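You operate a simulated robot arm through the tools that you are given. There is no shell and no other tool. Be economical: measure what you need, move in short steps, check, and stop when the job is done.

The job below is to be done with a simulated robot arm. You get a single attempt, and the scene is never put back.

TASK
Send the torn mushroom through the hopper into the box marked TORN.
Fine: it lies in a wrong box; shut the open hopper floor first; at the end floor shut, hopper parked over the grey box.

The check looks at the end state, three seconds after you hand in, the way a careful person would. Anything else that was tipped, shoved, dropped, spilled or broken makes it a failure.

THE ROBOT
A 6-joint arm with a two-finger gripper, on a carriage that runs on a rail from [-1.984, 0.001] to [0.356, 0] (x, y) and turns from -3.351 to 2.443 rad about z. Base frame: it is fixed where the carriage stands at the start and does not move with it; the origin is on the floor, on the carriage's upright axis, x ahead of it, y to its left, z up; the surface under the hand at the start is at about z = 0.68. Units: m, rad, N and s.
Its first joint turns from -2.897 to 2.897 rad. Places, roughly: hopper floor [0.7, -0.7, 0.8]; mushroom (6x6x5 cm) [0.9, -0.8, 0.7]; sliding hopper [0.7, -0.8, 0.8]; sliding hopper inside [0.7, -0.8, 0.7]; square brown box [0.7, -0.7, 0.7]; square grey box [0.9, -0.7, 0.7]; square yellow box [0.8, -0.7, 0.7]. Payload 5 kg.
The TCP is the grasp point between the finger pads, 0.03 m short of the fingertips. In the tool frame z runs along the fingers and y along their closing line. The gripper opens to 0.176 m. The gripper's body begins 0.153 m behind the TCP.
Orientation is told as [roll, pitch, yaw] about the base's x, y, z axes, in that order, counted from this pose: with the fingers straight down and closing along the base's y, the tool's x points along the base's -x, its y along +y and its z along -z.

THE INTERFACE
- The arm moves only by the tool play_rows. Its argument "targets" is a list that holds one entry, the list of rows, each a list of 6 numbers: the shift along the tool's x, y, z in units of 20 mm (1.0 is 20 mm), then the turn, a rotation vector about the tool's x, y, z in units of 6 degrees (1.0 is 6 degrees). In form: [[[x, y, z, rx, ry, rz], ...]]. A call has 1 to 10 rows; each row shifts and turns the commanded pose from where the row before left it, along the tool's axes as they then stand. "grip" is the opening, from 0 (shut) to 1 (fully open), set as the call begins (left out, the last holds). A call with a number of a shift or a turn outside -1 to 1 is refused whole. A row lasts 0.2 s, in which the tool goes at most 0.05 m and 0.15 rad; a call with a longer step from one row to the next is refused whole, and so is a gripper value outside its range. A pose out of reach is approached as far as the arm can. The call stops where the force on the tool passes 90 N (or 10 N more than at its start, if that is more) or the arm is blocked; 0.2 s more then pass. The fingers move at their own pace and stop on an object; they squeeze with about 39 N. The grip force told is the motor's: it shows also when the fingers shut on nothing. Time passes only in rows, and 0.2 s behind the last, so rows that do not move let the fingers close. It gives the time, the measured TCP pose, the force on the tool (base axes), the opening and the grip force at its end, in the units of the frame above (readings bear some noise), with the torque about the TCP (base axes, N m) and any sound that the robot's microphone picked up.
- Cameras (640 x 400 px; columns grow to the right, rows downward): "scene" is now at [0.0244, 0.1372, 1.6233]; the picture's right is [-0.85, -0.53, 0.00], its down [-0.32, 0.51, -0.80] and it looks along [0.43, -0.68, -0.60] (base axes); focal length 261 px, centre (320, 200). "wrist" rides on the gripper at [0.067, -0.009, -0.183] in the tool frame; the picture's right is [0.14, 0.99, 0.00], its down [-0.92, 0.13, -0.36] and it looks along [-0.36, 0.05, 0.93] (tool axes); focal length 251 px, centre (320, 200).
- get_image(camera): a new picture of that camera. The clock stands still meanwhile.
- slide_trunk(by): slides the trunk up (or, below 0, down) by that many m; the arm and the scene camera ride with it, the base frame stays. It gives what a move gives, with no picture.
- roll_base(legs): drives the robot by 1 to 6 legs, each [ahead, left, turn to the left] in m, m and rad, along the robot's own axes; the way and the turn of a leg run together, so that a leg with both is an arc; at most 1.5 m and 3.142 rad a leg. The arm and the cameras ride along, it lands a little off, and it stops where it bumps. It keeps to its track: a leg is cut to what the track allows. It gives what a move gives.
- pan_tilt(pan, tilt): turns the head with the scene camera to pan (to the left, within 2.094 rad either way) and tilt (down, from -0.506 to 1.204), counted from straight ahead of the robot. It gives what a move gives.
- measure_at(camera, pixels): there is no depth. For up to 12 entries [column, row, z] of the newest picture of that camera ("zoom" is the newest enlarged one), the place [x, y] in the base frame at which the ray of that pixel passes the height z, good to about 0.002 m. The clock stands still meanwhile.
- inspect(camera, box): a new picture of the part [left, top, right, bottom] of that camera's present view, enlarged. The clock stands still meanwhile.
- close_job(): hands the job in; it is judged then, once.

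Work in short steps. Measure before you move; look again where a grasp or a placing could have gone wrong, and mend it. You have 80 turns and 48 pictures in all, those below and enlarged ones among them. Open the gripper and draw the arm clear of the work before you hand the job in, unless the task says otherwise; then end with one line.

The tools are called after ">>>" by a JSON object that holds its "method" and its "body". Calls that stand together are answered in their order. play_rows: Moves the arm, as the interface text tells. Its arguments: {"type":"object","properties":{"targets":{"type":"array"},"grip":{"type":"number"}},"required":["targets"]} The other tools are called the same way: slide_trunk (by) slides the trunk up or down; roll_base (legs) drives the base; pan_tilt (pan, tilt) turns the head that bears the scene camera; get_image (camera) takes a picture; measure_at (camera, pixels) gives the place at which the rays of pixels pass given heights; inspect (camera, box) takes an enlarged picture of a part of a camera's view; close_job () hands the job in.

At the start:

```text
t: 0.0
ee_pos: [0.6228, -0.4642, 0.9906]
tool_rot: [0.001, 0.0, -0.002]
force: [0.2, -0.2, -0.2]
torque: [-0.02, -0.01, 0.02]
gripper_width: 0.1763
gripper_force: 0.1
trunk travel left (down, up): [-0.175, 0.175]
robot x, y, heading: [0.0024, -0.005, -0.001]
head pan, tilt: [-1.009, 0.646]
```

scene: 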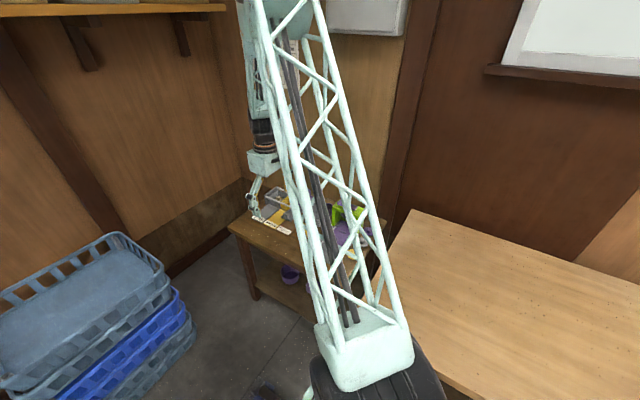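
wrist: 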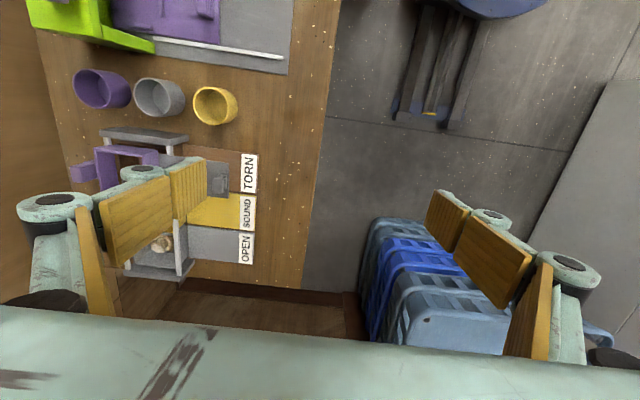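

The wrist view shows the boxes near (190,200), labelled TORN, SOUND and OPEN, with the mushroom near (165,243). I enlarge that part to see the hopper and its floor.

>>> {"method": "inspect", "body": {"camera": "wrist", "box": [50, 110, 270, 290]}}

>>> {"method": "inspect", "body": {"camera": "scene", "box": [230, 160, 400, 270]}}

```text
2.22 times, centred on (160, 200) of wrist
```

zoom: 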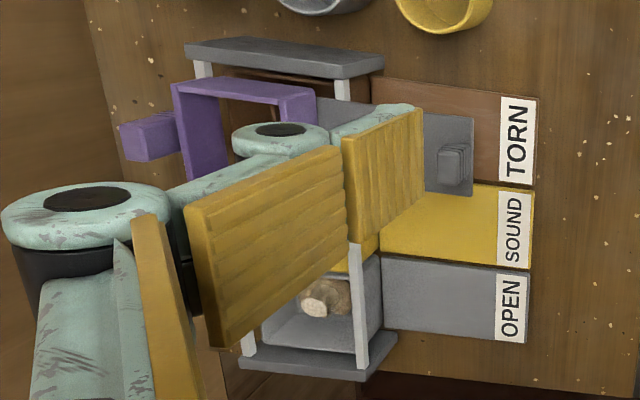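

```text
3.64 times, centred on (315, 215) of scene
```

zoom: 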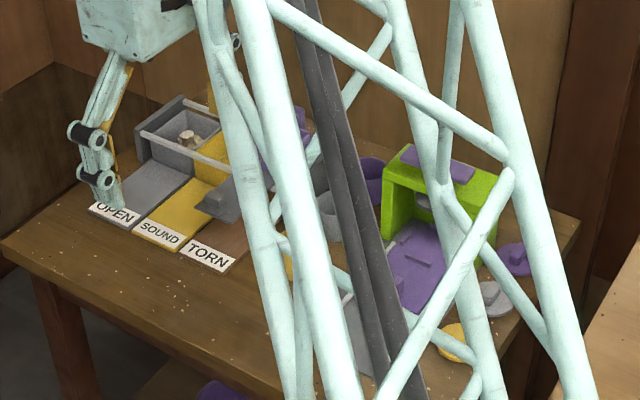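

I measure key points at guessed heights: the cards, mushroom, rail posts, hopper frame, floor handle and table end.

>>> {"method": "inspect", "body": {"camera": "wrist", "box": [50, 110, 270, 290]}}

>>> {"method": "measure_at", "body": {"camera": "wrist", "pixels": [[249, 172, 0.69], [246, 247, 0.69], [163, 243, 0.71], [205, 180, 0.78], [110, 155, 0.82], [82, 170, 0.78], [283, 290, 0.68], [330, 50, 0.68], [160, 280, 0.78], [145, 135, 0.78]]}}

```text
2.22 times, centred on (160, 200) of wrist
```

zoom: 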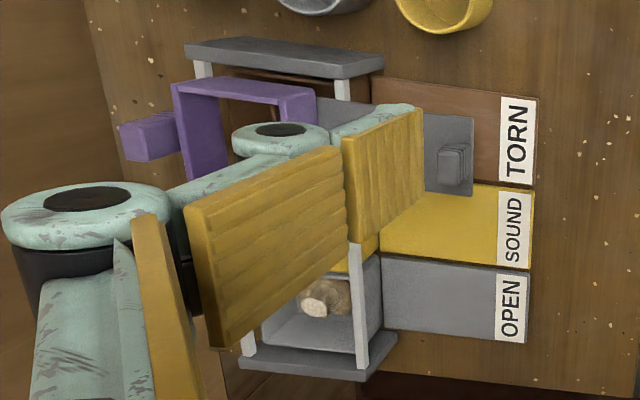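

```text
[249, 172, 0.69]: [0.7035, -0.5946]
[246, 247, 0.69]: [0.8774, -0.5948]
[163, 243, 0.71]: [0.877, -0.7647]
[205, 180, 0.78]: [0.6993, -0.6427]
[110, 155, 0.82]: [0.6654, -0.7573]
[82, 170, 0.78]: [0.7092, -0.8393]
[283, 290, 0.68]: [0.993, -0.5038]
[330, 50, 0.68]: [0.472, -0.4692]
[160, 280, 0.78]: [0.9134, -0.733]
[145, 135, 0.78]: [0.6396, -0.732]
```

The boxes lie at x 0.70 to 0.88, y about -0.76, out of reach from here. I draw the arm back 0.2 m in x, then roll ahead.

>>> {"method": "play_rows", "body": {"targets": [[[1, 0, 0, 0, 0, 0], [1, 0, 0, 0, 0, 0], [1, 0, 0, 0, 0, 0], [1, 0, 0, 0, 0, 0], [1, 0, 0, 0, 0, 0], [1, 0, 0, 0, 0, 0], [1, 0, 0, 0, 0, 0], [1, 0, 0, 0, 0, 0], [1, 0, 0, 0, 0, 0], [1, 0, 0, 0, 0, 0]]]}}

>>> {"method": "roll_base", "body": {"legs": [[0.34, 0, 0]]}}

```text
t: 2.2
ee_pos: [0.4242, -0.464, 0.9891]
tool_rot: [0.0, -0.001, -0.002]
force: [0.1, 0.0, 0.6]
torque: [-0.03, 0.05, 0.01]
gripper_width: 0.1763
gripper_force: 0.0
trunk travel left (down, up): [-0.175, 0.175]
robot x, y, heading: [-0.0014, 0.0002, 0.001]
head pan, tilt: [-1.009, 0.646]
```

```text
t: 4.5
ee_pos: [0.7625, -0.4637, 0.9893]
tool_rot: [-0.001, -0.002, 0.0]
force: [0.3, -0.1, 1.0]
torque: [0.01, -0.03, -0.01]
gripper_width: 0.1759
gripper_force: 0.1
trunk travel left (down, up): [-0.175, 0.175]
robot x, y, heading: [0.338, 0.0046, -0.003]
head pan, tilt: [-1.009, 0.646]
```

Rolled to x 0.338, with the TCP at (0.76,-0.46). I move it towards (0.62,-0.70) so the wrist camera looks down on the hopper between the fingers.

>>> {"method": "play_rows", "body": {"targets": [[[0.7, -1, -0.3, 0, 0, 0], [0.7, -1, -0.3, 0, 0, 0], [0.7, -1, -0.3, 0, 0, 0], [0.7, -1, -0.3, 0, 0, 0], [0.7, -1, -0.3, 0, 0, 0], [0.7, -1, -0.3, 0, 0, 0], [0.7, -1, -0.3, 0, 0, 0], [0.7, -1, -0.3, 0, 0, 0], [0.7, -1, 0, 0, 0, 0], [0.7, -1, 0, 0, 0, 0]]]}}

>>> {"method": "get_image", "body": {"camera": "wrist"}}

>>> {"method": "get_image", "body": {"camera": "scene"}}

```text
t: 6.7
ee_pos: [0.6234, -0.6641, 1.0383]
tool_rot: [0.0, 0.0, 0.001]
force: [0.2, 0.4, 0.2]
torque: [-0.08, -0.01, 0.01]
gripper_width: 0.176
gripper_force: 0.1
trunk travel left (down, up): [-0.175, 0.175]
robot x, y, heading: [0.339, -0.0005, -0.004]
head pan, tilt: [-1.009, 0.646]
```

```text
42 pictures are left
```

wrist: 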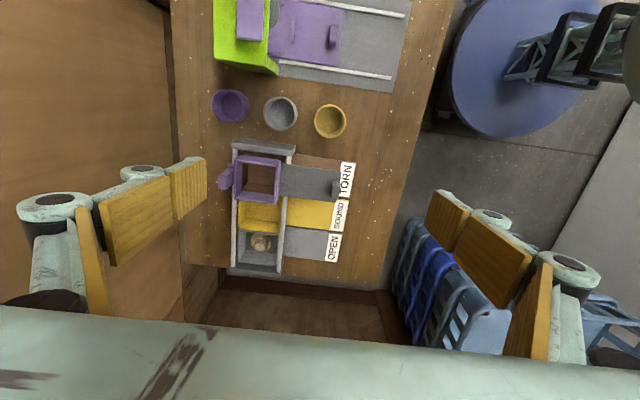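

```text
41 pictures are left
```

scene: 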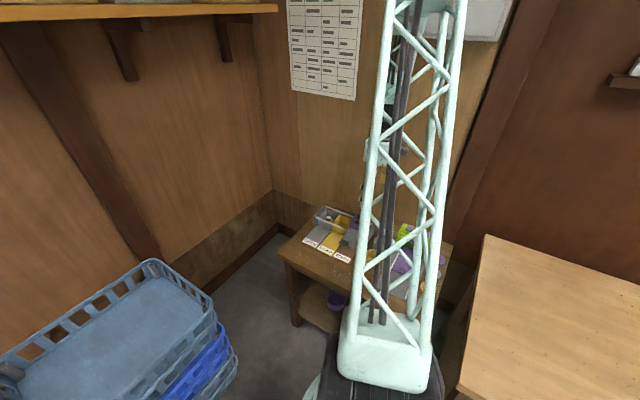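

The hopper is now clear of the fingers at (258,180). I enlarge it.

>>> {"method": "inspect", "body": {"camera": "wrist", "box": [205, 130, 365, 280]}}

>>> {"method": "inspect", "body": {"camera": "scene", "box": [290, 190, 400, 270]}}

```text
2.67 times, centred on (285, 205) of wrist
```

zoom: 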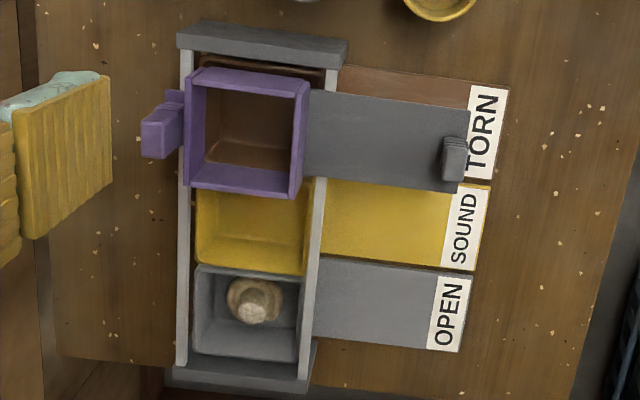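

```text
5.00 times, centred on (345, 230) of scene
```

zoom: 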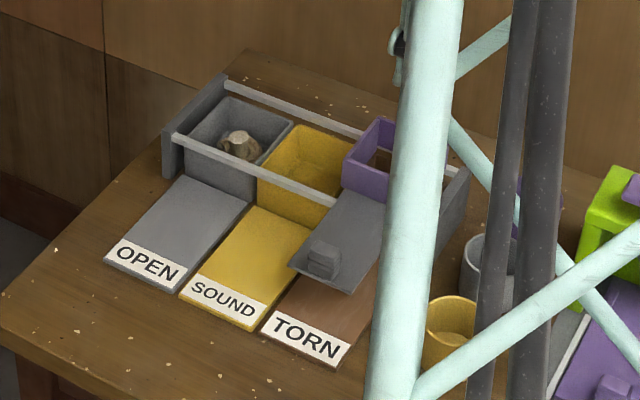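

I measure the hopper rim corners and the floor handle in both views at several heights to triangulate.

>>> {"method": "measure_at", "body": {"camera": "zoom", "pixels": [[343, 158, 0.78], [343, 158, 0.82], [343, 158, 0.86], [380, 118, 0.78], [380, 118, 0.82], [380, 118, 0.86], [322, 245, 0.76], [322, 245, 0.8], [322, 245, 0.84], [290, 266, 0.74], [290, 266, 0.78], [290, 266, 0.82]]}}

>>> {"method": "measure_at", "body": {"camera": "wrist", "pixels": [[311.4, 201.6, 0.78], [311.4, 201.6, 0.82], [311.4, 201.6, 0.86], [235.1, 199.4, 0.78], [235.1, 199.4, 0.82], [235.1, 199.4, 0.86], [336, 182, 0.76], [336, 182, 0.8], [336, 182, 0.84], [337, 202, 0.74], [337, 202, 0.78], [337, 202, 0.82]]}}

>>> {"method": "inspect", "body": {"camera": "wrist", "box": [225, 140, 345, 215]}}

```text
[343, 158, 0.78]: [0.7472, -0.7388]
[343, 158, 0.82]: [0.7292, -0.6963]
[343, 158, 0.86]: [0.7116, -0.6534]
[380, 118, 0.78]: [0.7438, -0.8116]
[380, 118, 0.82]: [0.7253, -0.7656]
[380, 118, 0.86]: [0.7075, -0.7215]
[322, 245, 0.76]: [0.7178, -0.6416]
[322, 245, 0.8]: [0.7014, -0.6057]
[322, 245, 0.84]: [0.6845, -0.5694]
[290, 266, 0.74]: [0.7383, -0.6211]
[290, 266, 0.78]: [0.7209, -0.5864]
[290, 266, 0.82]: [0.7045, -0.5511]
```

```text
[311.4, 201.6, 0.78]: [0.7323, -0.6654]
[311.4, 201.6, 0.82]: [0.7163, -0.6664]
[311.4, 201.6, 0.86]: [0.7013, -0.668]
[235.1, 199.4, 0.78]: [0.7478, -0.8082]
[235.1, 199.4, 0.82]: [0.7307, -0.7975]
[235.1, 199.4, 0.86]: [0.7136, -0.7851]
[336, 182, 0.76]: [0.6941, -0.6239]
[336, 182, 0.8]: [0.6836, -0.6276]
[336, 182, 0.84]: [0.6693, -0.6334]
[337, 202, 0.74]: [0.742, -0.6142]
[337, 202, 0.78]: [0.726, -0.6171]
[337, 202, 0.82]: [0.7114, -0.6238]
```

```text
5.33 times, centred on (285, 178) of wrist
```

zoom: 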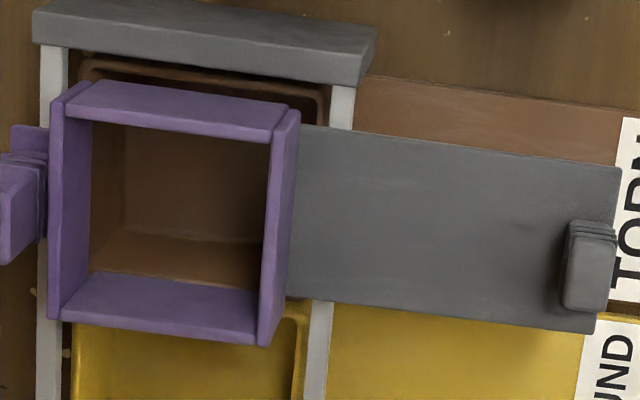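

My wrist column for the (+x,+y) corner was wrong, so I redo it. I also enlarge the scene view around the handle.

>>> {"method": "inspect", "body": {"camera": "scene", "box": [318, 210, 378, 248]}}

>>> {"method": "measure_at", "body": {"camera": "wrist", "pixels": [[274.1, 205.2, 0.76], [274.1, 205.2, 0.8], [234.4, 200.1, 0.76], [234.4, 200.1, 0.8], [337, 202, 0.76], [340.6, 171.9, 0.76], [331, 199, 0.76], [340, 199, 0.76], [331, 199, 0.8], [340, 199, 0.8], [331, 183, 0.76], [340, 183, 0.76]]}}

```text
10.53 times, centred on (348, 229) of scene
```

zoom: 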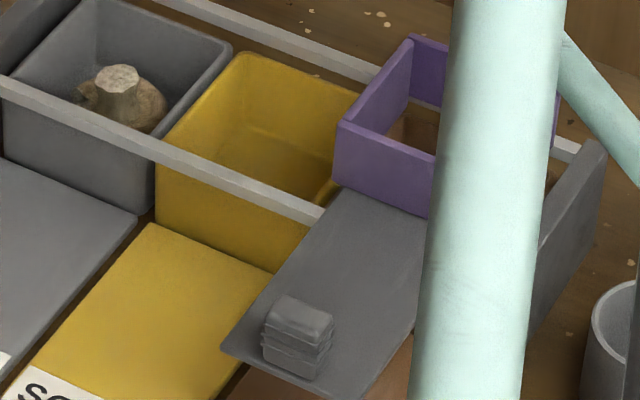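

```text
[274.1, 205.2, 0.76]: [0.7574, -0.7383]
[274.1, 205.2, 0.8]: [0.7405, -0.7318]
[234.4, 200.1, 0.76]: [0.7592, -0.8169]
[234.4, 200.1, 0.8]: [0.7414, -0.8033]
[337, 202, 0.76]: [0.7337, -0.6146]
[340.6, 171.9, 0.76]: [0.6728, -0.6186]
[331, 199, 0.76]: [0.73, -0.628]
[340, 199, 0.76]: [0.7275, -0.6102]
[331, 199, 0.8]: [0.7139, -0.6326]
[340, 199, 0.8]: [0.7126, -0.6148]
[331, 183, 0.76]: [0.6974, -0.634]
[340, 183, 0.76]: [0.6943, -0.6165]
```

I measure the scene zoom now: hopper rim corners (338,122) and (410,36), slab corner (222,348), and handle top corners (277,297), (334,312), (325,338), (266,322).

>>> {"method": "measure_at", "body": {"camera": "zoom", "pixels": [[338, 122, 0.76], [338, 122, 0.8], [410, 36, 0.76], [410, 36, 0.8], [222, 348, 0.72], [222, 348, 0.76], [277, 297, 0.76], [277, 297, 0.8], [334, 312, 0.76], [334, 312, 0.8], [325, 338, 0.76], [266, 322, 0.76]]}}

>>> {"method": "measure_at", "body": {"camera": "wrist", "pixels": [[336.5, 202.5, 0.72], [336.5, 202.5, 0.74], [336.5, 202.5, 0.76], [340.6, 171.9, 0.72]]}}

```text
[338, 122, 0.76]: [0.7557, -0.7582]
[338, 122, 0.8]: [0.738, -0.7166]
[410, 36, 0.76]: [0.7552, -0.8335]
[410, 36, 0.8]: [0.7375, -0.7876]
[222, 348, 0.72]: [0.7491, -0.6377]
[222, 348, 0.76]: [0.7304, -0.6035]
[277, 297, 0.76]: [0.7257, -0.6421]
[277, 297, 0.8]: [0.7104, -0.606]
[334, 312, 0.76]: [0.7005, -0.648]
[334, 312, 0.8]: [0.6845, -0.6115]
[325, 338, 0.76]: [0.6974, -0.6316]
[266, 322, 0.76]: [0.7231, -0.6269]
```

```text
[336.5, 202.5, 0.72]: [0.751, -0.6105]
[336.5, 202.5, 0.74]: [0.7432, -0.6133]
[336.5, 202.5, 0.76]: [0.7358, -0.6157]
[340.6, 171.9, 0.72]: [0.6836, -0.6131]
```

Triangulated: hopper rim z 0.781 (x 0.672–0.748, y -0.81 to -0.734); slab top z 0.747; handle x 0.692–0.72, y -0.631 to -0.614, top z 0.775. I turn the tool -90° in yaw so the fingers close along x.

>>> {"method": "play_rows", "body": {"targets": [[[0, 0, 0, 0, 0, 1], [0, 0, 0, 0, 0, 1], [0, 0, 0, 0, 0, 1], [0, 0, 0, 0, 0, 1], [0, 0, 0, 0, 0, 1], [0, 0, 0, 0, 0, 1], [0, 0, 0, 0, 0, 1], [0, 0, 0, 0, 0, 1], [0, 0, 0, 0, 0, 1], [0, 0, 0, 0, 0, 1]]], "grip": 0.36}}

>>> {"method": "play_rows", "body": {"targets": [[[0, 0, 0, 0, 0, 1], [0, 0, 0, 0, 0, 1], [0, 0, 0, 0, 0, 1], [0, 0, 0, 0, 0, 1], [0, 0, 0, 0, 0, 1], [0, 0, 0, 0, 0, 0]]]}}

```text
t: 8.9
ee_pos: [0.6234, -0.6642, 1.0368]
tool_rot: [-0.001, -0.001, -1.05]
force: [-0.1, 0.3, 0.1]
torque: [-0.01, 0.02, 0.02]
gripper_width: 0.0634
gripper_force: 0.0
trunk travel left (down, up): [-0.175, 0.175]
robot x, y, heading: [0.3443, 0.001, 0.001]
head pan, tilt: [-1.009, 0.646]
```

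```text
t: 10.3
ee_pos: [0.6228, -0.6642, 1.0368]
tool_rot: [0.0, 0.0, -1.571]
force: [0.1, 0.0, 0.1]
torque: [0.0, -0.03, 0.03]
gripper_width: 0.0636
gripper_force: 0.1
trunk travel left (down, up): [-0.175, 0.175]
robot x, y, heading: [0.3387, 0.0002, -0.0]
head pan, tilt: [-1.009, 0.646]
```

Yaw is -1.571. I move over the handle at (0.706,-0.614) and down to z 0.87, then look.

>>> {"method": "play_rows", "body": {"targets": [[[0.5, 0.83, 0.5, 0, 0, 0], [0.5, 0.83, 0.5, 0, 0, 0], [0.5, 0.83, 1, 0, 0, 0], [0.5, 0.83, 1, 0, 0, 0], [0.5, 0.83, 1, 0, 0, 0], [0, 0, 1, 0, 0, 0], [0, 0, 1, 0, 0, 0], [0, 0, 1, 0, 0, 0], [0, 0, 1, 0, 0, 0]]]}}

>>> {"method": "get_image", "body": {"camera": "wrist"}}

```text
t: 12.3
ee_pos: [0.7059, -0.6135, 0.8773]
tool_rot: [0.0, 0.0, -1.571]
force: [-0.9, -0.2, 0.6]
torque: [0.01, 0.0, -0.02]
gripper_width: 0.0632
gripper_force: 0.1
trunk travel left (down, up): [-0.175, 0.175]
robot x, y, heading: [0.3382, 0.0006, -0.007]
head pan, tilt: [-1.009, 0.646]
```

```text
36 pictures are left
```

wrist: 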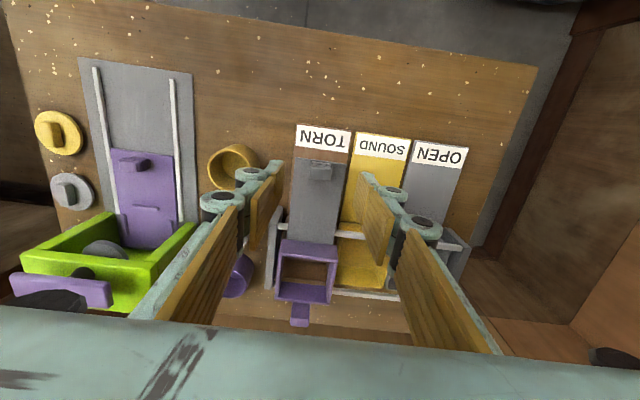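

The handle top shows at (320,168), between the fingers. I check its place by measurement.

>>> {"method": "measure_at", "body": {"camera": "wrist", "pixels": [[308, 163, 0.775], [332, 165, 0.775], [320, 178, 0.747], [320, 161, 0.775], [291, 156, 0.747], [346, 162, 0.747], [280, 241, 0.781], [338, 246, 0.781]]}}

>>> {"method": "inspect", "body": {"camera": "wrist", "box": [260, 140, 380, 215]}}

```text
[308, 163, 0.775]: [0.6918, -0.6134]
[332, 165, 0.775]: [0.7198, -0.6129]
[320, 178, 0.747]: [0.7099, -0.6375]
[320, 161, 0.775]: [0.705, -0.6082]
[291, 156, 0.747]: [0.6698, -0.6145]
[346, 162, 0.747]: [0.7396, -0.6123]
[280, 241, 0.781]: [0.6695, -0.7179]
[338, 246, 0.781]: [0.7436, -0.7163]
```

```text
5.33 times, centred on (320, 178) of wrist
```

zoom: 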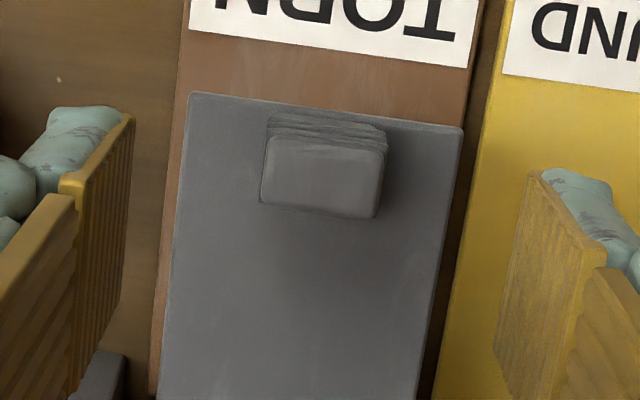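

Handle centre is x 0.706, y about -0.62. I go down to TCP z 0.783 and close gently on it.

>>> {"method": "play_rows", "body": {"targets": [[[0, 0, 1, 0, 0, 0], [0, 0, 1, 0, 0, 0], [0, 0, 1, 0, 0, 0], [0, 0, 1, 0, 0, 0], [0, 0, 0.7, 0, 0, 0]]]}}

>>> {"method": "play_rows", "body": {"targets": [[[0, 0, 0, 0, 0, 0], [0, 0, 0, 0, 0, 0], [0, 0, 0, 0, 0, 0]]], "grip": 0.08}}

```text
t: 13.5
ee_pos: [0.7065, -0.6143, 0.7839]
tool_rot: [0.0, -0.001, -1.571]
force: [-1.5, -0.5, -0.5]
torque: [-0.04, -0.02, 0.0]
gripper_width: 0.0632
gripper_force: 0.1
trunk travel left (down, up): [-0.175, 0.175]
robot x, y, heading: [0.3445, -0.0027, -0.002]
head pan, tilt: [-1.009, 0.646]
```

```text
t: 14.3
ee_pos: [0.7072, -0.6149, 0.7839]
tool_rot: [-0.001, 0.0, -1.569]
force: [15.0, 0.1, -3.4]
torque: [-0.11, -0.45, 0.0]
gripper_width: 0.0251
gripper_force: 45.3
trunk travel left (down, up): [-0.175, 0.175]
robot x, y, heading: [0.3383, 0.0004, 0.003]
head pan, tilt: [-1.009, 0.646]
```

Gripped at 25 mm, with 15 N in x. I nudge +x a little to ease it and push -y by 2 cm in small steps.

>>> {"method": "play_rows", "body": {"targets": [[[0, 0.07, 0, 0, 0, 0], [-0.5, 0, 0, 0, 0, 0], [-0.5, 0, 0, 0, 0, 0]]]}}

```text
t: 15.1
ee_pos: [0.7078, -0.6337, 0.7835]
tool_rot: [-0.001, 0.0, -1.57]
force: [10.7, 0.6, 0.2]
torque: [0.17, -0.27, 0.06]
gripper_width: 0.025
gripper_force: 45.0
trunk travel left (down, up): [-0.175, 0.175]
robot x, y, heading: [0.3392, -0.0049, 0.001]
head pan, tilt: [-1.009, 0.646]
```

The floor moves almost freely. I go on pushing and let the stop show itself in the force.

>>> {"method": "play_rows", "body": {"targets": [[[-0.5, 0.05, 0, 0, 0, 0], [-0.5, 0.05, 0, 0, 0, 0], [-0.5, 0, 0, 0, 0, 0], [-0.5, 0, 0, 0, 0, 0], [-0.5, 0, 0, 0, 0, 0]]]}}

```text
t: 16.3
ee_pos: [0.7085, -0.6844, 0.783]
tool_rot: [0.0, 0.001, -1.571]
force: [-1.6, -0.4, 3.6]
torque: [0.21, -0.07, -0.1]
gripper_width: 0.025
gripper_force: 45.5
trunk travel left (down, up): [-0.175, 0.175]
robot x, y, heading: [0.339, -0.0004, -0.004]
head pan, tilt: [-1.009, 0.646]
```

>>> {"method": "play_rows", "body": {"targets": [[[-0.3, 0, 0, 0, 0, 0], [-0.3, 0, 0, 0, 0, 0], [-0.2, 0, 0, 0, 0, 0]]]}}

>>> {"method": "get_image", "body": {"camera": "wrist"}}

```text
t: 17.1
ee_pos: [0.7103, -0.6985, 0.7834]
tool_rot: [-0.002, 0.003, -1.569]
force: [0.5, 39.4, -4.4]
torque: [1.11, -0.01, -0.02]
gripper_width: 0.0253
gripper_force: 45.6
trunk travel left (down, up): [-0.175, 0.175]
robot x, y, heading: [0.3353, -0.0009, -0.002]
head pan, tilt: [-1.009, 0.646]
```

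```text
34 pictures are left
```

wrist: 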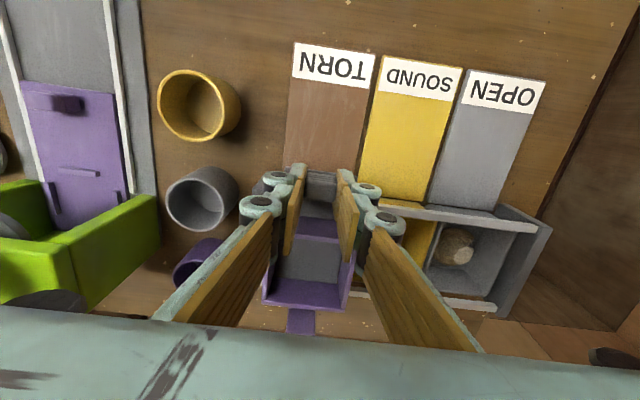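

The stop came at y -0.698 after 84 mm (39 N) and grey shows across the hopper bottom, so the floor is shut. I ease back slightly, release, and rise.

>>> {"method": "play_rows", "body": {"targets": [[[0.05, 0, 0, 0, 0, 0], [0, 0, 0, 0, 0, 0], [0, 0, 0, 0, 0, 0]]], "grip": 0.34}}

>>> {"method": "play_rows", "body": {"targets": [[[0, 0, -1, 0, 0, 0], [0, 0, -1, 0, 0, 0], [0, 0, -1, 0, 0, 0], [0, 0, -1, 0, 0, 0], [0, 0, -1, 0, 0, 0], [0, 0, -1, 0, 0, 0], [0, 0, -1, 0, 0, 0], [0, 0, -1, 0, 0, 0]]]}}

>>> {"method": "get_image", "body": {"camera": "wrist"}}

```text
t: 17.9
ee_pos: [0.7106, -0.6991, 0.7841]
tool_rot: [-0.002, 0.001, -1.571]
force: [0.4, -0.3, -0.2]
torque: [-0.06, -0.01, -0.01]
gripper_width: 0.06
gripper_force: 0.1
trunk travel left (down, up): [-0.175, 0.175]
robot x, y, heading: [0.3398, 0.0004, -0.002]
head pan, tilt: [-1.009, 0.646]
```

```text
t: 19.7
ee_pos: [0.7082, -0.6999, 0.9436]
tool_rot: [0.0, 0.0, -1.571]
force: [-0.1, -1.1, 0.8]
torque: [0.0, 0.01, 0.0]
gripper_width: 0.06
gripper_force: 0.0
trunk travel left (down, up): [-0.175, 0.175]
robot x, y, heading: [0.3393, 0.001, -0.002]
head pan, tilt: [-1.009, 0.646]
```

```text
33 pictures are left
```

wrist: 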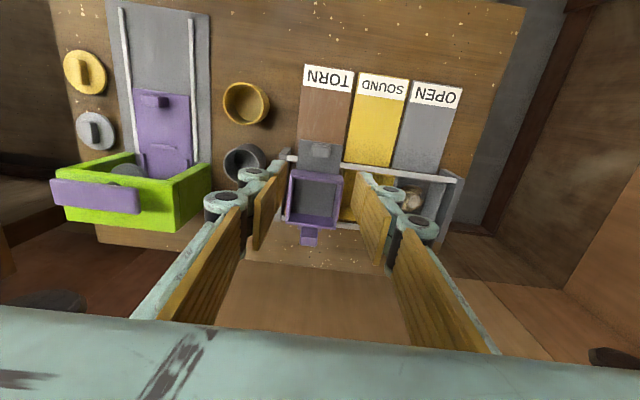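

The floor is shut. Next I move over to x 0.875 with wider fingers to view the mushroom.

>>> {"method": "play_rows", "body": {"targets": [[[0, 1, 0, 0, 0, 0], [0, 1, 0, 0, 0, 0], [0, 1, 0, 0, 0, 0], [0, 1, 0, 0, 0, 0], [0, 1, 0, 0, 0, 0], [0, 1, 0, 0, 0, 0], [0, 1, 0, 0, 0, 0], [0, 1, 0, 0, 0, 0], [0, 0.4, 0, 0, 0, 0]]], "grip": 0.5}}

>>> {"method": "inspect", "body": {"camera": "wrist", "box": [240, 120, 400, 220]}}

>>> {"method": "pan_tilt", "body": {"pan": -1.009, "tilt": 0.75}}

>>> {"method": "inspect", "body": {"camera": "scene", "box": [300, 160, 380, 210]}}

```text
t: 21.7
ee_pos: [0.8764, -0.6999, 0.9429]
tool_rot: [0.0, 0.0, -1.571]
force: [0.3, -0.5, -0.2]
torque: [0.0, 0.01, -0.06]
gripper_width: 0.0881
gripper_force: 0.1
trunk travel left (down, up): [-0.175, 0.175]
robot x, y, heading: [0.3393, -0.0003, -0.002]
head pan, tilt: [-1.009, 0.646]
```

```text
4.00 times, centred on (320, 170) of wrist
```

zoom: 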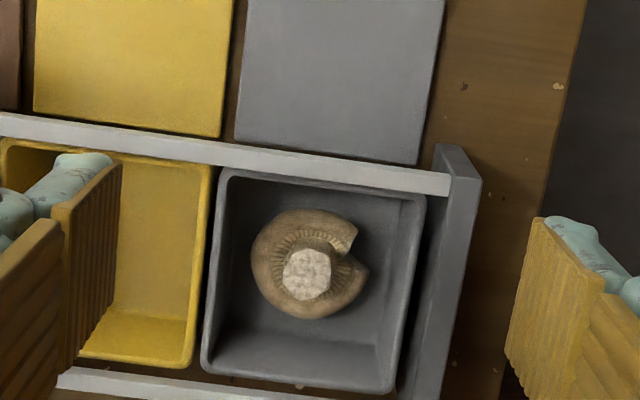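

```text
t: 22.4
ee_pos: [0.8777, -0.6985, 0.9437]
tool_rot: [0.002, 0.001, -1.57]
force: [1.2, -0.2, 0.2]
torque: [0.04, -0.02, -0.03]
gripper_width: 0.0879
gripper_force: 0.0
trunk travel left (down, up): [-0.175, 0.175]
robot x, y, heading: [0.3386, -0.0038, 0.0]
head pan, tilt: [-1.009, 0.75]
```

```text
8.00 times, centred on (340, 185) of scene
```

zoom: 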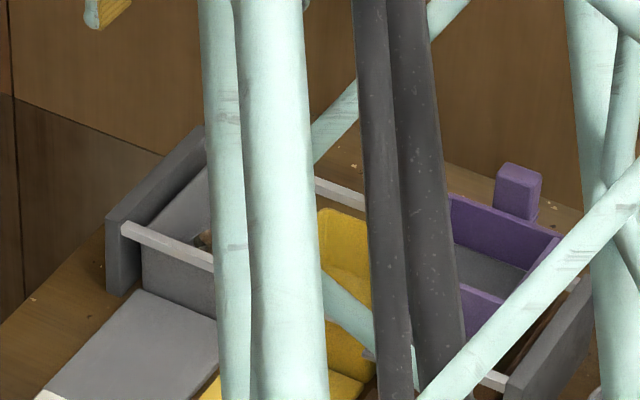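

Mushroom: stem end at zoom (306,273), cap spans 252–367 by 210–318. I measure it and the grey box's rim and floor.

>>> {"method": "measure_at", "body": {"camera": "wrist", "pixels": [[316.5, 188.3, 0.735], [303, 186, 0.7], [331.8, 186, 0.7], [317, 172.5, 0.7], [316, 199.5, 0.7], [296, 163, 0.738], [346, 170, 0.738], [290.5, 213, 0.738], [337.5, 217.5, 0.738], [320, 206, 0.685], [300, 203, 0.685], [320, 157, 0.755]]}}

```text
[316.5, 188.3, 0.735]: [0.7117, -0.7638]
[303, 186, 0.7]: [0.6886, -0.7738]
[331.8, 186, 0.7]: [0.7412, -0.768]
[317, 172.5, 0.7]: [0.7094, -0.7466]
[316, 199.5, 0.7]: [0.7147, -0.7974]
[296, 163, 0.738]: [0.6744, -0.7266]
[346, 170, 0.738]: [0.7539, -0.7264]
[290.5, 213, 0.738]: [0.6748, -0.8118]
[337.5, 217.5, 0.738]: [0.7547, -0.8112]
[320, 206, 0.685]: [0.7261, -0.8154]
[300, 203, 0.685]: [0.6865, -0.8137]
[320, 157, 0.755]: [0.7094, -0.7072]
```

Correcting for the 0.168 m shift since the full picture: stem at (0.880,-0.764), cap about x 0.857–0.909, box inner x 0.843–0.922. There's little finger room beside the cap, so I'll grip the stem. I centre over it and descend to z 0.80.

>>> {"method": "play_rows", "body": {"targets": [[[-0.8, 0.18, 0, 0, 0, 0], [-0.8, 0, 0, 0, 0, 0], [-0.8, 0, 0, 0, 0, 0], [-0.8, 0, 1, 0, 0, 0], [0, 0, 1, 0, 0, 0], [0, 0, 1, 0, 0, 0], [0, 0, 1, 0, 0, 0], [0, 0, 1, 0, 0, 0], [0, 0, 1, 0, 0, 0]]], "grip": 0.27}}

>>> {"method": "get_image", "body": {"camera": "wrist"}}

>>> {"method": "inspect", "body": {"camera": "wrist", "box": [250, 130, 390, 270]}}

```text
t: 24.4
ee_pos: [0.88, -0.7628, 0.8239]
tool_rot: [0.001, 0.0, -1.571]
force: [-0.3, 0.5, 0.8]
torque: [-0.05, 0.0, 0.01]
gripper_width: 0.0476
gripper_force: 0.1
trunk travel left (down, up): [-0.175, 0.175]
robot x, y, heading: [0.34, 0.0004, 0.0]
head pan, tilt: [-1.009, 0.75]
```

```text
30 pictures are left
```

wrist: 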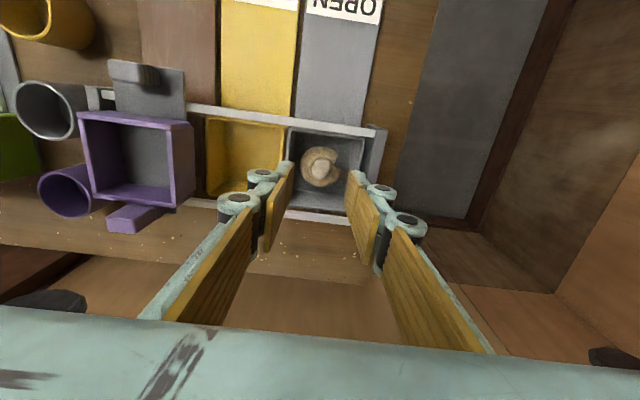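

```text
2.86 times, centred on (320, 200) of wrist
```

zoom: 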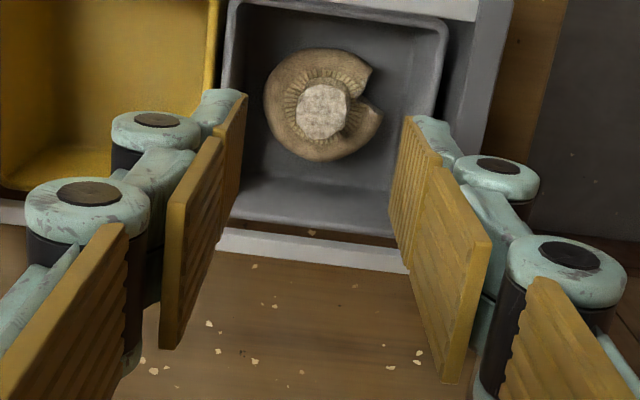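

The fingers straddle the stem. I measure the stem end at zoom (322,110) and the box rim edges at this pose.

>>> {"method": "measure_at", "body": {"camera": "wrist", "pixels": [[320.7, 168.5, 0.733], [311.5, 168.5, 0.733], [330.5, 168.5, 0.733], [300.5, 165, 0.7], [341.5, 170, 0.7], [318, 147, 0.7], [318, 186, 0.7], [290, 130, 0.738], [365, 137, 0.738]]}}

```text
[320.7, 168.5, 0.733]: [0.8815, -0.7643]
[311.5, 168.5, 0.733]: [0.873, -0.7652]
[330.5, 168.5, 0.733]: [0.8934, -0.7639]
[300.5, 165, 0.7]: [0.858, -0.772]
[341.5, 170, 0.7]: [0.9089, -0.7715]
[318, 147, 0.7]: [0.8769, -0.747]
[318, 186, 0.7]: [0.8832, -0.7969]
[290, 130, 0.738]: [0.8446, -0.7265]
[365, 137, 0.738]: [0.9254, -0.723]
```

Stem centre is (0.883,-0.765). I shift by +3 mm in x and -2 mm in y, narrow to 4 cm, and go down to z 0.748 in two parts.

>>> {"method": "play_rows", "body": {"targets": [[[-0.1, 0.15, 0, 0, 0, 0], [0, 0, 0.7, 0, 0, 0], [0, 0, 0.7, 0, 0, 0], [0, 0, 0.7, 0, 0, 0], [0, 0, 0.7, 0, 0, 0]]], "grip": 0.225}}

>>> {"method": "play_rows", "body": {"targets": [[[0, 0, 0.4, 0, 0, 0], [0, 0, 0.3, 0, 0, 0], [0, 0, 0.3, 0, 0, 0]]]}}

>>> {"method": "inspect", "body": {"camera": "wrist", "box": [250, 110, 390, 250]}}

```text
t: 25.6
ee_pos: [0.8842, -0.7643, 0.7681]
tool_rot: [-0.001, -0.001, -1.569]
force: [-0.1, 0.4, -0.4]
torque: [-0.03, 0.0, -0.05]
gripper_width: 0.0396
gripper_force: 0.1
trunk travel left (down, up): [-0.175, 0.175]
robot x, y, heading: [0.3441, 0.0021, -0.003]
head pan, tilt: [-1.009, 0.75]
```

```text
t: 26.4
ee_pos: [0.8856, -0.7646, 0.7481]
tool_rot: [0.0, -0.001, -1.57]
force: [0.6, -0.3, -0.2]
torque: [-0.01, -0.02, -0.01]
gripper_width: 0.0395
gripper_force: 0.1
trunk travel left (down, up): [-0.175, 0.175]
robot x, y, heading: [0.3399, -0.0019, 0.001]
head pan, tilt: [-1.009, 0.75]
```

```text
2.86 times, centred on (320, 180) of wrist
```

zoom: 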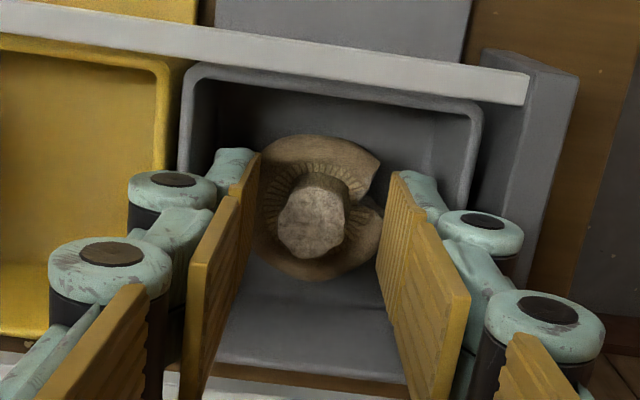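

No contact, stem between the pads. I go 3 mm lower, shift 1 mm -x and close on the stem.

>>> {"method": "play_rows", "body": {"targets": [[[0, -0.07, 0.15, 0, 0, 0]]]}}

>>> {"method": "play_rows", "body": {"targets": [[[0, 0, 0, 0, 0, 0], [0, 0, 0, 0, 0, 0], [0, 0, 0, 0, 0, 0]]], "grip": 0.08}}

>>> {"method": "inspect", "body": {"camera": "wrist", "box": [250, 110, 390, 250]}}

```text
t: 26.8
ee_pos: [0.883, -0.7658, 0.745]
tool_rot: [-0.002, -0.002, -1.573]
force: [1.9, -0.8, 5.0]
torque: [-0.03, 0.16, -0.01]
gripper_width: 0.0389
gripper_force: 0.0
trunk travel left (down, up): [-0.175, 0.175]
robot x, y, heading: [0.3393, 0.0013, -0.0]
head pan, tilt: [-1.009, 0.75]
```

```text
t: 27.6
ee_pos: [0.8824, -0.7658, 0.7439]
tool_rot: [0.001, 0.0, -1.571]
force: [0.3, 0.3, -0.2]
torque: [0.04, 0.0, 0.02]
gripper_width: 0.0199
gripper_force: 12.0
trunk travel left (down, up): [-0.175, 0.175]
robot x, y, heading: [0.3388, 0.0002, -0.001]
head pan, tilt: [-1.009, 0.75]
```

```text
2.86 times, centred on (320, 180) of wrist
```

zoom: 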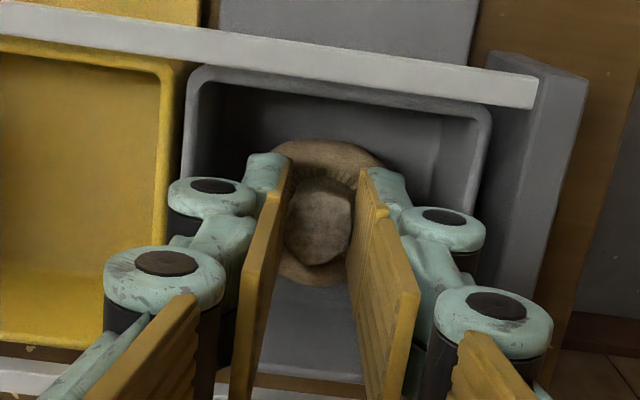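

Held at 19.9 mm with 12 N. I command a slightly firmer grip and lift 4 cm to check.

>>> {"method": "play_rows", "body": {"targets": [[[0, 0, 0, 0, 0, 0], [0, 0, -0.5, 0, 0, 0], [0, 0, -0.5, 0, 0, 0], [0, 0, -1, 0, 0, 0]]], "grip": 0.05}}

>>> {"method": "inspect", "body": {"camera": "wrist", "box": [250, 110, 390, 250]}}

```text
t: 28.6
ee_pos: [0.8827, -0.7652, 0.7837]
tool_rot: [0.002, 0.0, -1.571]
force: [0.3, 0.3, -0.8]
torque: [0.06, 0.0, -0.02]
gripper_width: 0.0202
gripper_force: 11.9
trunk travel left (down, up): [-0.175, 0.175]
robot x, y, heading: [0.3394, 0.0018, 0.003]
head pan, tilt: [-1.009, 0.75]
```

```text
2.86 times, centred on (320, 180) of wrist
```

zoom: 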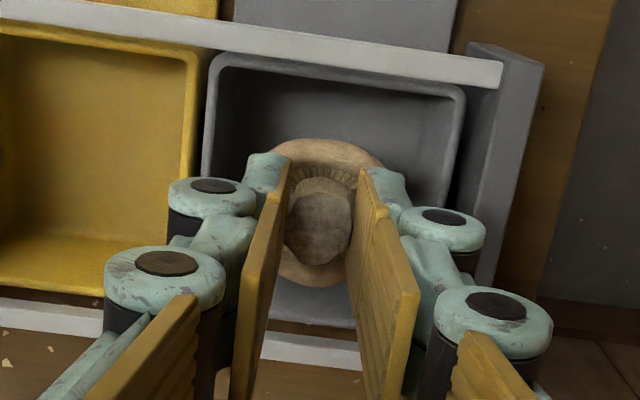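

The mushroom is held by its stem. I raise to z 0.90 and carry it towards x 0.71.

>>> {"method": "play_rows", "body": {"targets": [[[0, 0, -1, 0, 0, 0], [0, 0, -1, 0, 0, 0], [0, 0, -1, 0, 0, 0], [0, 0, -1, 0, 0, 0], [0, 0, -1, 0, 0, 0], [0, 0, -1, 0, 0, 0]]]}}

>>> {"method": "play_rows", "body": {"targets": [[[0, -0.6, 0, 0, 0, 0], [0, -1, 0, 0, 0, 0], [0, -1, 0, 0, 0, 0], [0, -1, 0, 0, 0, 0], [0, -1, 0, 0, 0, 0], [0, -1, 0, 0, 0, 0], [0, -1, 0, 0, 0, 0], [0, -1, 0, 0, 0, 0], [0, -0.7, 0, 0, 0, 0], [0, -0.3, 0, 0, 0, 0]]]}}

>>> {"method": "get_image", "body": {"camera": "wrist"}}

>>> {"method": "inspect", "body": {"camera": "wrist", "box": [240, 100, 400, 240]}}

```text
t: 30.0
ee_pos: [0.8829, -0.7632, 0.9049]
tool_rot: [0.0, 0.0, -1.571]
force: [-0.1, -0.1, 0.3]
torque: [0.02, 0.03, 0.04]
gripper_width: 0.0197
gripper_force: 12.1
trunk travel left (down, up): [-0.175, 0.175]
robot x, y, heading: [0.3393, -0.0007, -0.001]
head pan, tilt: [-1.009, 0.75]
```

```text
t: 32.2
ee_pos: [0.7102, -0.7651, 0.9054]
tool_rot: [0.001, -0.001, -1.57]
force: [0.0, 0.1, -0.5]
torque: [0.02, -0.06, 0.02]
gripper_width: 0.0204
gripper_force: 12.3
trunk travel left (down, up): [-0.175, 0.175]
robot x, y, heading: [0.3409, -0.0047, -0.004]
head pan, tilt: [-1.009, 0.75]
```

```text
25 pictures are left
```

wrist: 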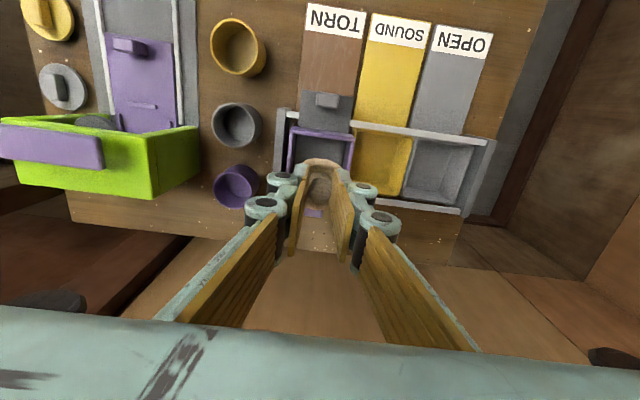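

```text
2.86 times, centred on (320, 170) of wrist
```

zoom: 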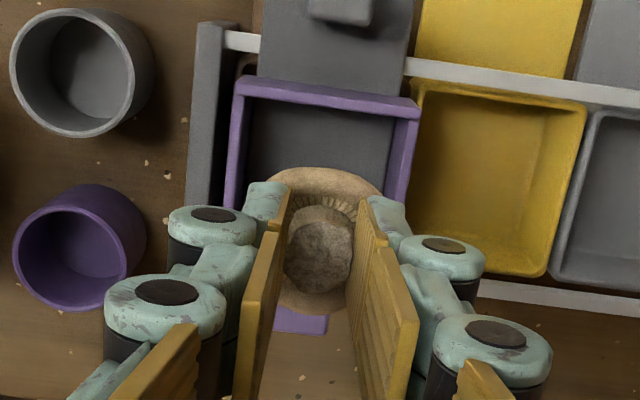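

I measure the hopper rim's +y edge corners and the tray-end lines.

>>> {"method": "measure_at", "body": {"camera": "wrist", "pixels": [[289.9, 128, 0.781], [355, 137.5, 0.781], [295, 134.5, 0.781], [347, 141, 0.781], [316, 215, 0.781]]}}

```text
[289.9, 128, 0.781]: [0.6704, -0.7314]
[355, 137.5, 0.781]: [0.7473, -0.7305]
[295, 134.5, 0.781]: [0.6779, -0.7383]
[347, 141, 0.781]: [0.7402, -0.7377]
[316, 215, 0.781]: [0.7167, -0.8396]
```

Hopper centre is (0.709,-0.771) with an inner width of about 62 mm. The cap's centre is 6 mm to -y of the TCP, so I'm aligned within 2 mm; I lower to 0.83, then look.

>>> {"method": "play_rows", "body": {"targets": [[[0, -0.08, 0.6, 0, 0, 0], [0, 0, 0.8, 0, 0, 0], [0, 0, 0.8, 0, 0, 0], [0, 0, 0.8, 0, 0, 0], [0, 0, 0.4, 0, 0, 0], [0, 0, 0.3, 0, 0, 0]]]}}

>>> {"method": "inspect", "body": {"camera": "wrist", "box": [240, 90, 400, 250]}}

```text
t: 33.6
ee_pos: [0.7094, -0.7659, 0.8312]
tool_rot: [0.0, 0.0, -1.57]
force: [0.6, 0.1, -0.2]
torque: [-0.01, 0.05, -0.03]
gripper_width: 0.0203
gripper_force: 11.6
trunk travel left (down, up): [-0.175, 0.175]
robot x, y, heading: [0.3385, -0.0003, -0.002]
head pan, tilt: [-1.009, 0.75]
```

```text
2.50 times, centred on (320, 170) of wrist
```

zoom: 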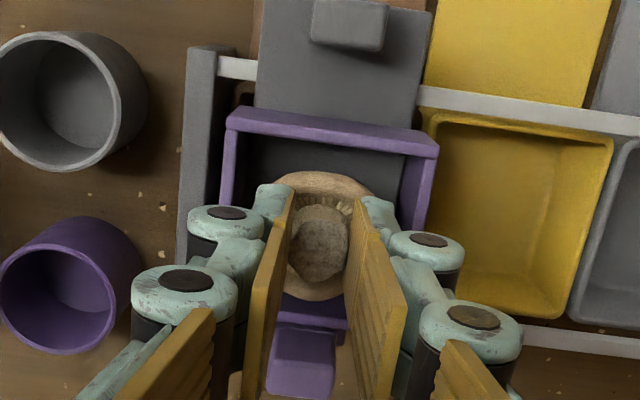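

The cap sits centred within the rim. I lower to about z 0.808 in small steps.

>>> {"method": "play_rows", "body": {"targets": [[[0, 0.05, 0.4, 0, 0, 0], [0, 0, 0.4, 0, 0, 0], [0, 0, 0.25, 0, 0, 0]]]}}

>>> {"method": "inspect", "body": {"camera": "wrist", "box": [240, 90, 400, 250]}}

```text
t: 34.4
ee_pos: [0.7108, -0.7648, 0.8097]
tool_rot: [0.0, -0.002, -1.571]
force: [0.1, 1.1, -0.2]
torque: [-0.02, -0.02, 0.0]
gripper_width: 0.0199
gripper_force: 11.6
trunk travel left (down, up): [-0.175, 0.175]
robot x, y, heading: [0.3413, -0.0037, -0.002]
head pan, tilt: [-1.009, 0.75]
```

```text
2.50 times, centred on (320, 170) of wrist
```

zoom: 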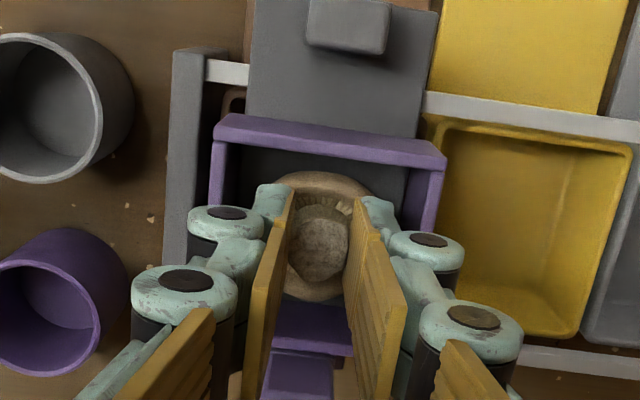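

No contact yet. I lower 3 mm more and open to 3.6 cm to let it stand on the floor.

>>> {"method": "play_rows", "body": {"targets": [[[0, 0, 0.15, 0, 0, 0], [0, 0, 0, 0, 0, 0]]]}}

>>> {"method": "play_rows", "body": {"targets": [[[0, 0, 0, 0, 0, 0], [0, 0, 0, 0, 0, 0]]], "grip": 0.2}}

>>> {"method": "play_rows", "body": {"targets": [[[0, 0, -0.4, 0, 0, 0], [0, 0, -0.8, 0, 0, 0], [0, 0, -1, 0, 0, 0], [0, 0, -1, 0, 0, 0], [0, 0, -1, 0, 0, 0], [0, 0, -1, 0, 0, 0], [0, 0, -1, 0, 0, 0]]]}}

>>> {"method": "inspect", "body": {"camera": "wrist", "box": [240, 90, 400, 250]}}

```text
t: 35.0
ee_pos: [0.7099, -0.765, 0.8063]
tool_rot: [-0.001, -0.001, -1.571]
force: [-0.1, -0.6, 10.3]
torque: [-0.1, -0.08, 0.03]
gripper_width: 0.0202
gripper_force: 11.5
trunk travel left (down, up): [-0.175, 0.175]
robot x, y, heading: [0.3415, -0.0002, -0.001]
head pan, tilt: [-1.009, 0.75]
```

```text
t: 35.6
ee_pos: [0.711, -0.7643, 0.8066]
tool_rot: [0.001, 0.0, -1.569]
force: [0.3, 0.4, 0.6]
torque: [0.02, 0.01, -0.01]
gripper_width: 0.0349
gripper_force: 0.1
trunk travel left (down, up): [-0.175, 0.175]
robot x, y, heading: [0.3381, -0.0013, -0.002]
head pan, tilt: [-1.009, 0.75]
```

```text
t: 37.2
ee_pos: [0.7092, -0.764, 0.9301]
tool_rot: [0.0, 0.0, -1.57]
force: [0.6, 0.6, 0.6]
torque: [-0.03, 0.01, 0.08]
gripper_width: 0.0352
gripper_force: 0.1
trunk travel left (down, up): [-0.175, 0.175]
robot x, y, heading: [0.3407, 0.0003, 0.001]
head pan, tilt: [-1.009, 0.75]
```

```text
2.50 times, centred on (320, 170) of wrist
```

zoom: 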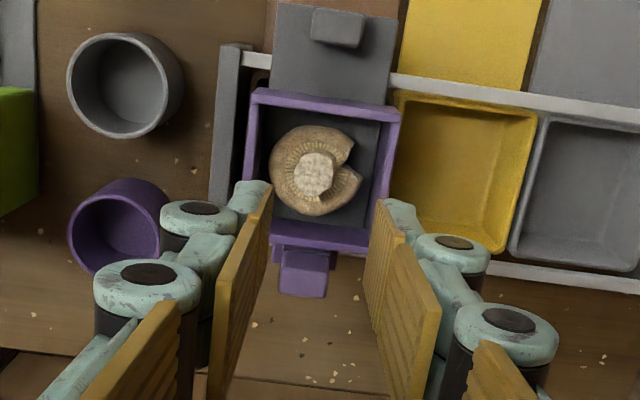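

The mushroom stands in the hopper. I move over the floor handle at y about -0.699 and look at its alignment.

>>> {"method": "play_rows", "body": {"targets": [[[0.8, 0, 0, 0, 0, 0], [0.8, 0, 0, 0, 0, 0], [0.8, 0, 0, 0, 0, 0], [0.85, 0, 0, 0, 0, 0], [0, 0, 1, 0, 0, 0], [0, 0, 1, 0, 0, 0], [0, 0, 1, 0, 0, 0]]], "grip": 0.34}}

>>> {"method": "get_image", "body": {"camera": "wrist"}}

```text
t: 38.8
ee_pos: [0.7102, -0.7, 0.8704]
tool_rot: [-0.001, 0.0, -1.571]
force: [0.3, 0.9, -0.1]
torque: [0.0, -0.02, 0.0]
gripper_width: 0.0598
gripper_force: 0.1
trunk travel left (down, up): [-0.175, 0.175]
robot x, y, heading: [0.3402, -0.0028, 0.002]
head pan, tilt: [-1.009, 0.75]
```

```text
20 pictures are left
```

wrist: 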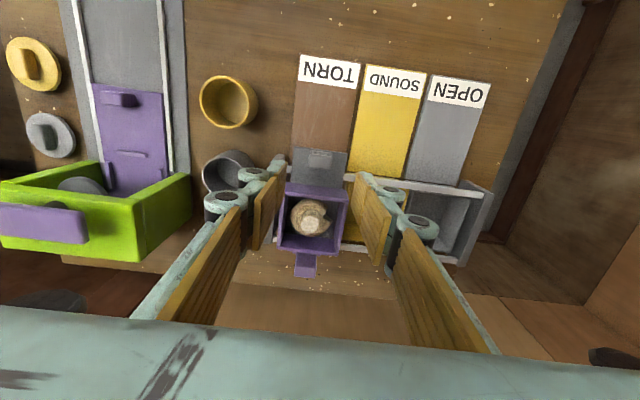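

I measure the handle's edges at (307,158) and (333,158) and the slab sides.

>>> {"method": "inspect", "body": {"camera": "wrist", "box": [260, 130, 380, 230]}}

>>> {"method": "measure_at", "body": {"camera": "wrist", "pixels": [[307, 158, 0.775], [333, 158, 0.775], [320, 152, 0.775], [320, 172, 0.775]]}}

```text
4.00 times, centred on (320, 180) of wrist
```

zoom: 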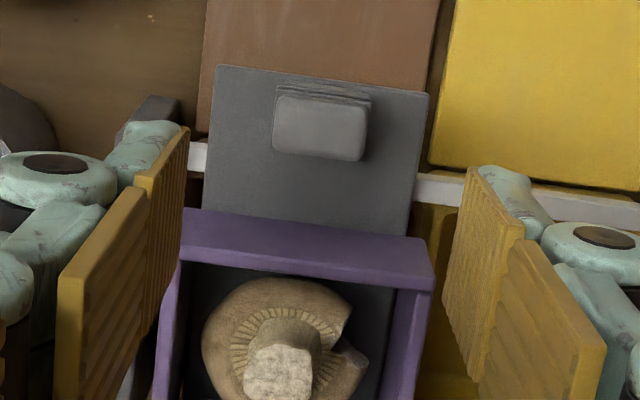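

```text
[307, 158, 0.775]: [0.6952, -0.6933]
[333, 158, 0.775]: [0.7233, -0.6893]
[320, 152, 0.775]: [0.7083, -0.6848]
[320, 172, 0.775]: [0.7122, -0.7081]
```

Handle spans x 0.696–0.722, y -0.706 to -0.687. I go down to z 0.784 and grip.

>>> {"method": "play_rows", "body": {"targets": [[[0.1, 0, 1, 0, 0, 0], [0, 0, 1, 0, 0, 0], [0, 0, 1, 0, 0, 0], [0, 0, 0.8, 0, 0, 0], [0, 0, 0.5, 0, 0, 0]]]}}

>>> {"method": "play_rows", "body": {"targets": [[[0, 0, 0, 0, 0, 0], [0, 0, 0, 0, 0, 0], [0, 0, 0, 0, 0, 0]]], "grip": 0.08}}

```text
t: 40.0
ee_pos: [0.7102, -0.6992, 0.7834]
tool_rot: [0.001, 0.0, -1.571]
force: [0.3, 0.0, -0.2]
torque: [-0.03, 0.01, 0.01]
gripper_width: 0.0599
gripper_force: 0.1
trunk travel left (down, up): [-0.175, 0.175]
robot x, y, heading: [0.34, -0.0017, 0.003]
head pan, tilt: [-1.009, 0.75]
```

```text
t: 40.8
ee_pos: [0.7106, -0.6992, 0.784]
tool_rot: [0.001, -0.001, -1.571]
force: [-0.6, -0.2, -4.3]
torque: [-0.24, -0.01, -0.04]
gripper_width: 0.0253
gripper_force: 45.0
trunk travel left (down, up): [-0.175, 0.175]
robot x, y, heading: [0.3397, -0.0015, -0.005]
head pan, tilt: [-1.009, 0.75]
```

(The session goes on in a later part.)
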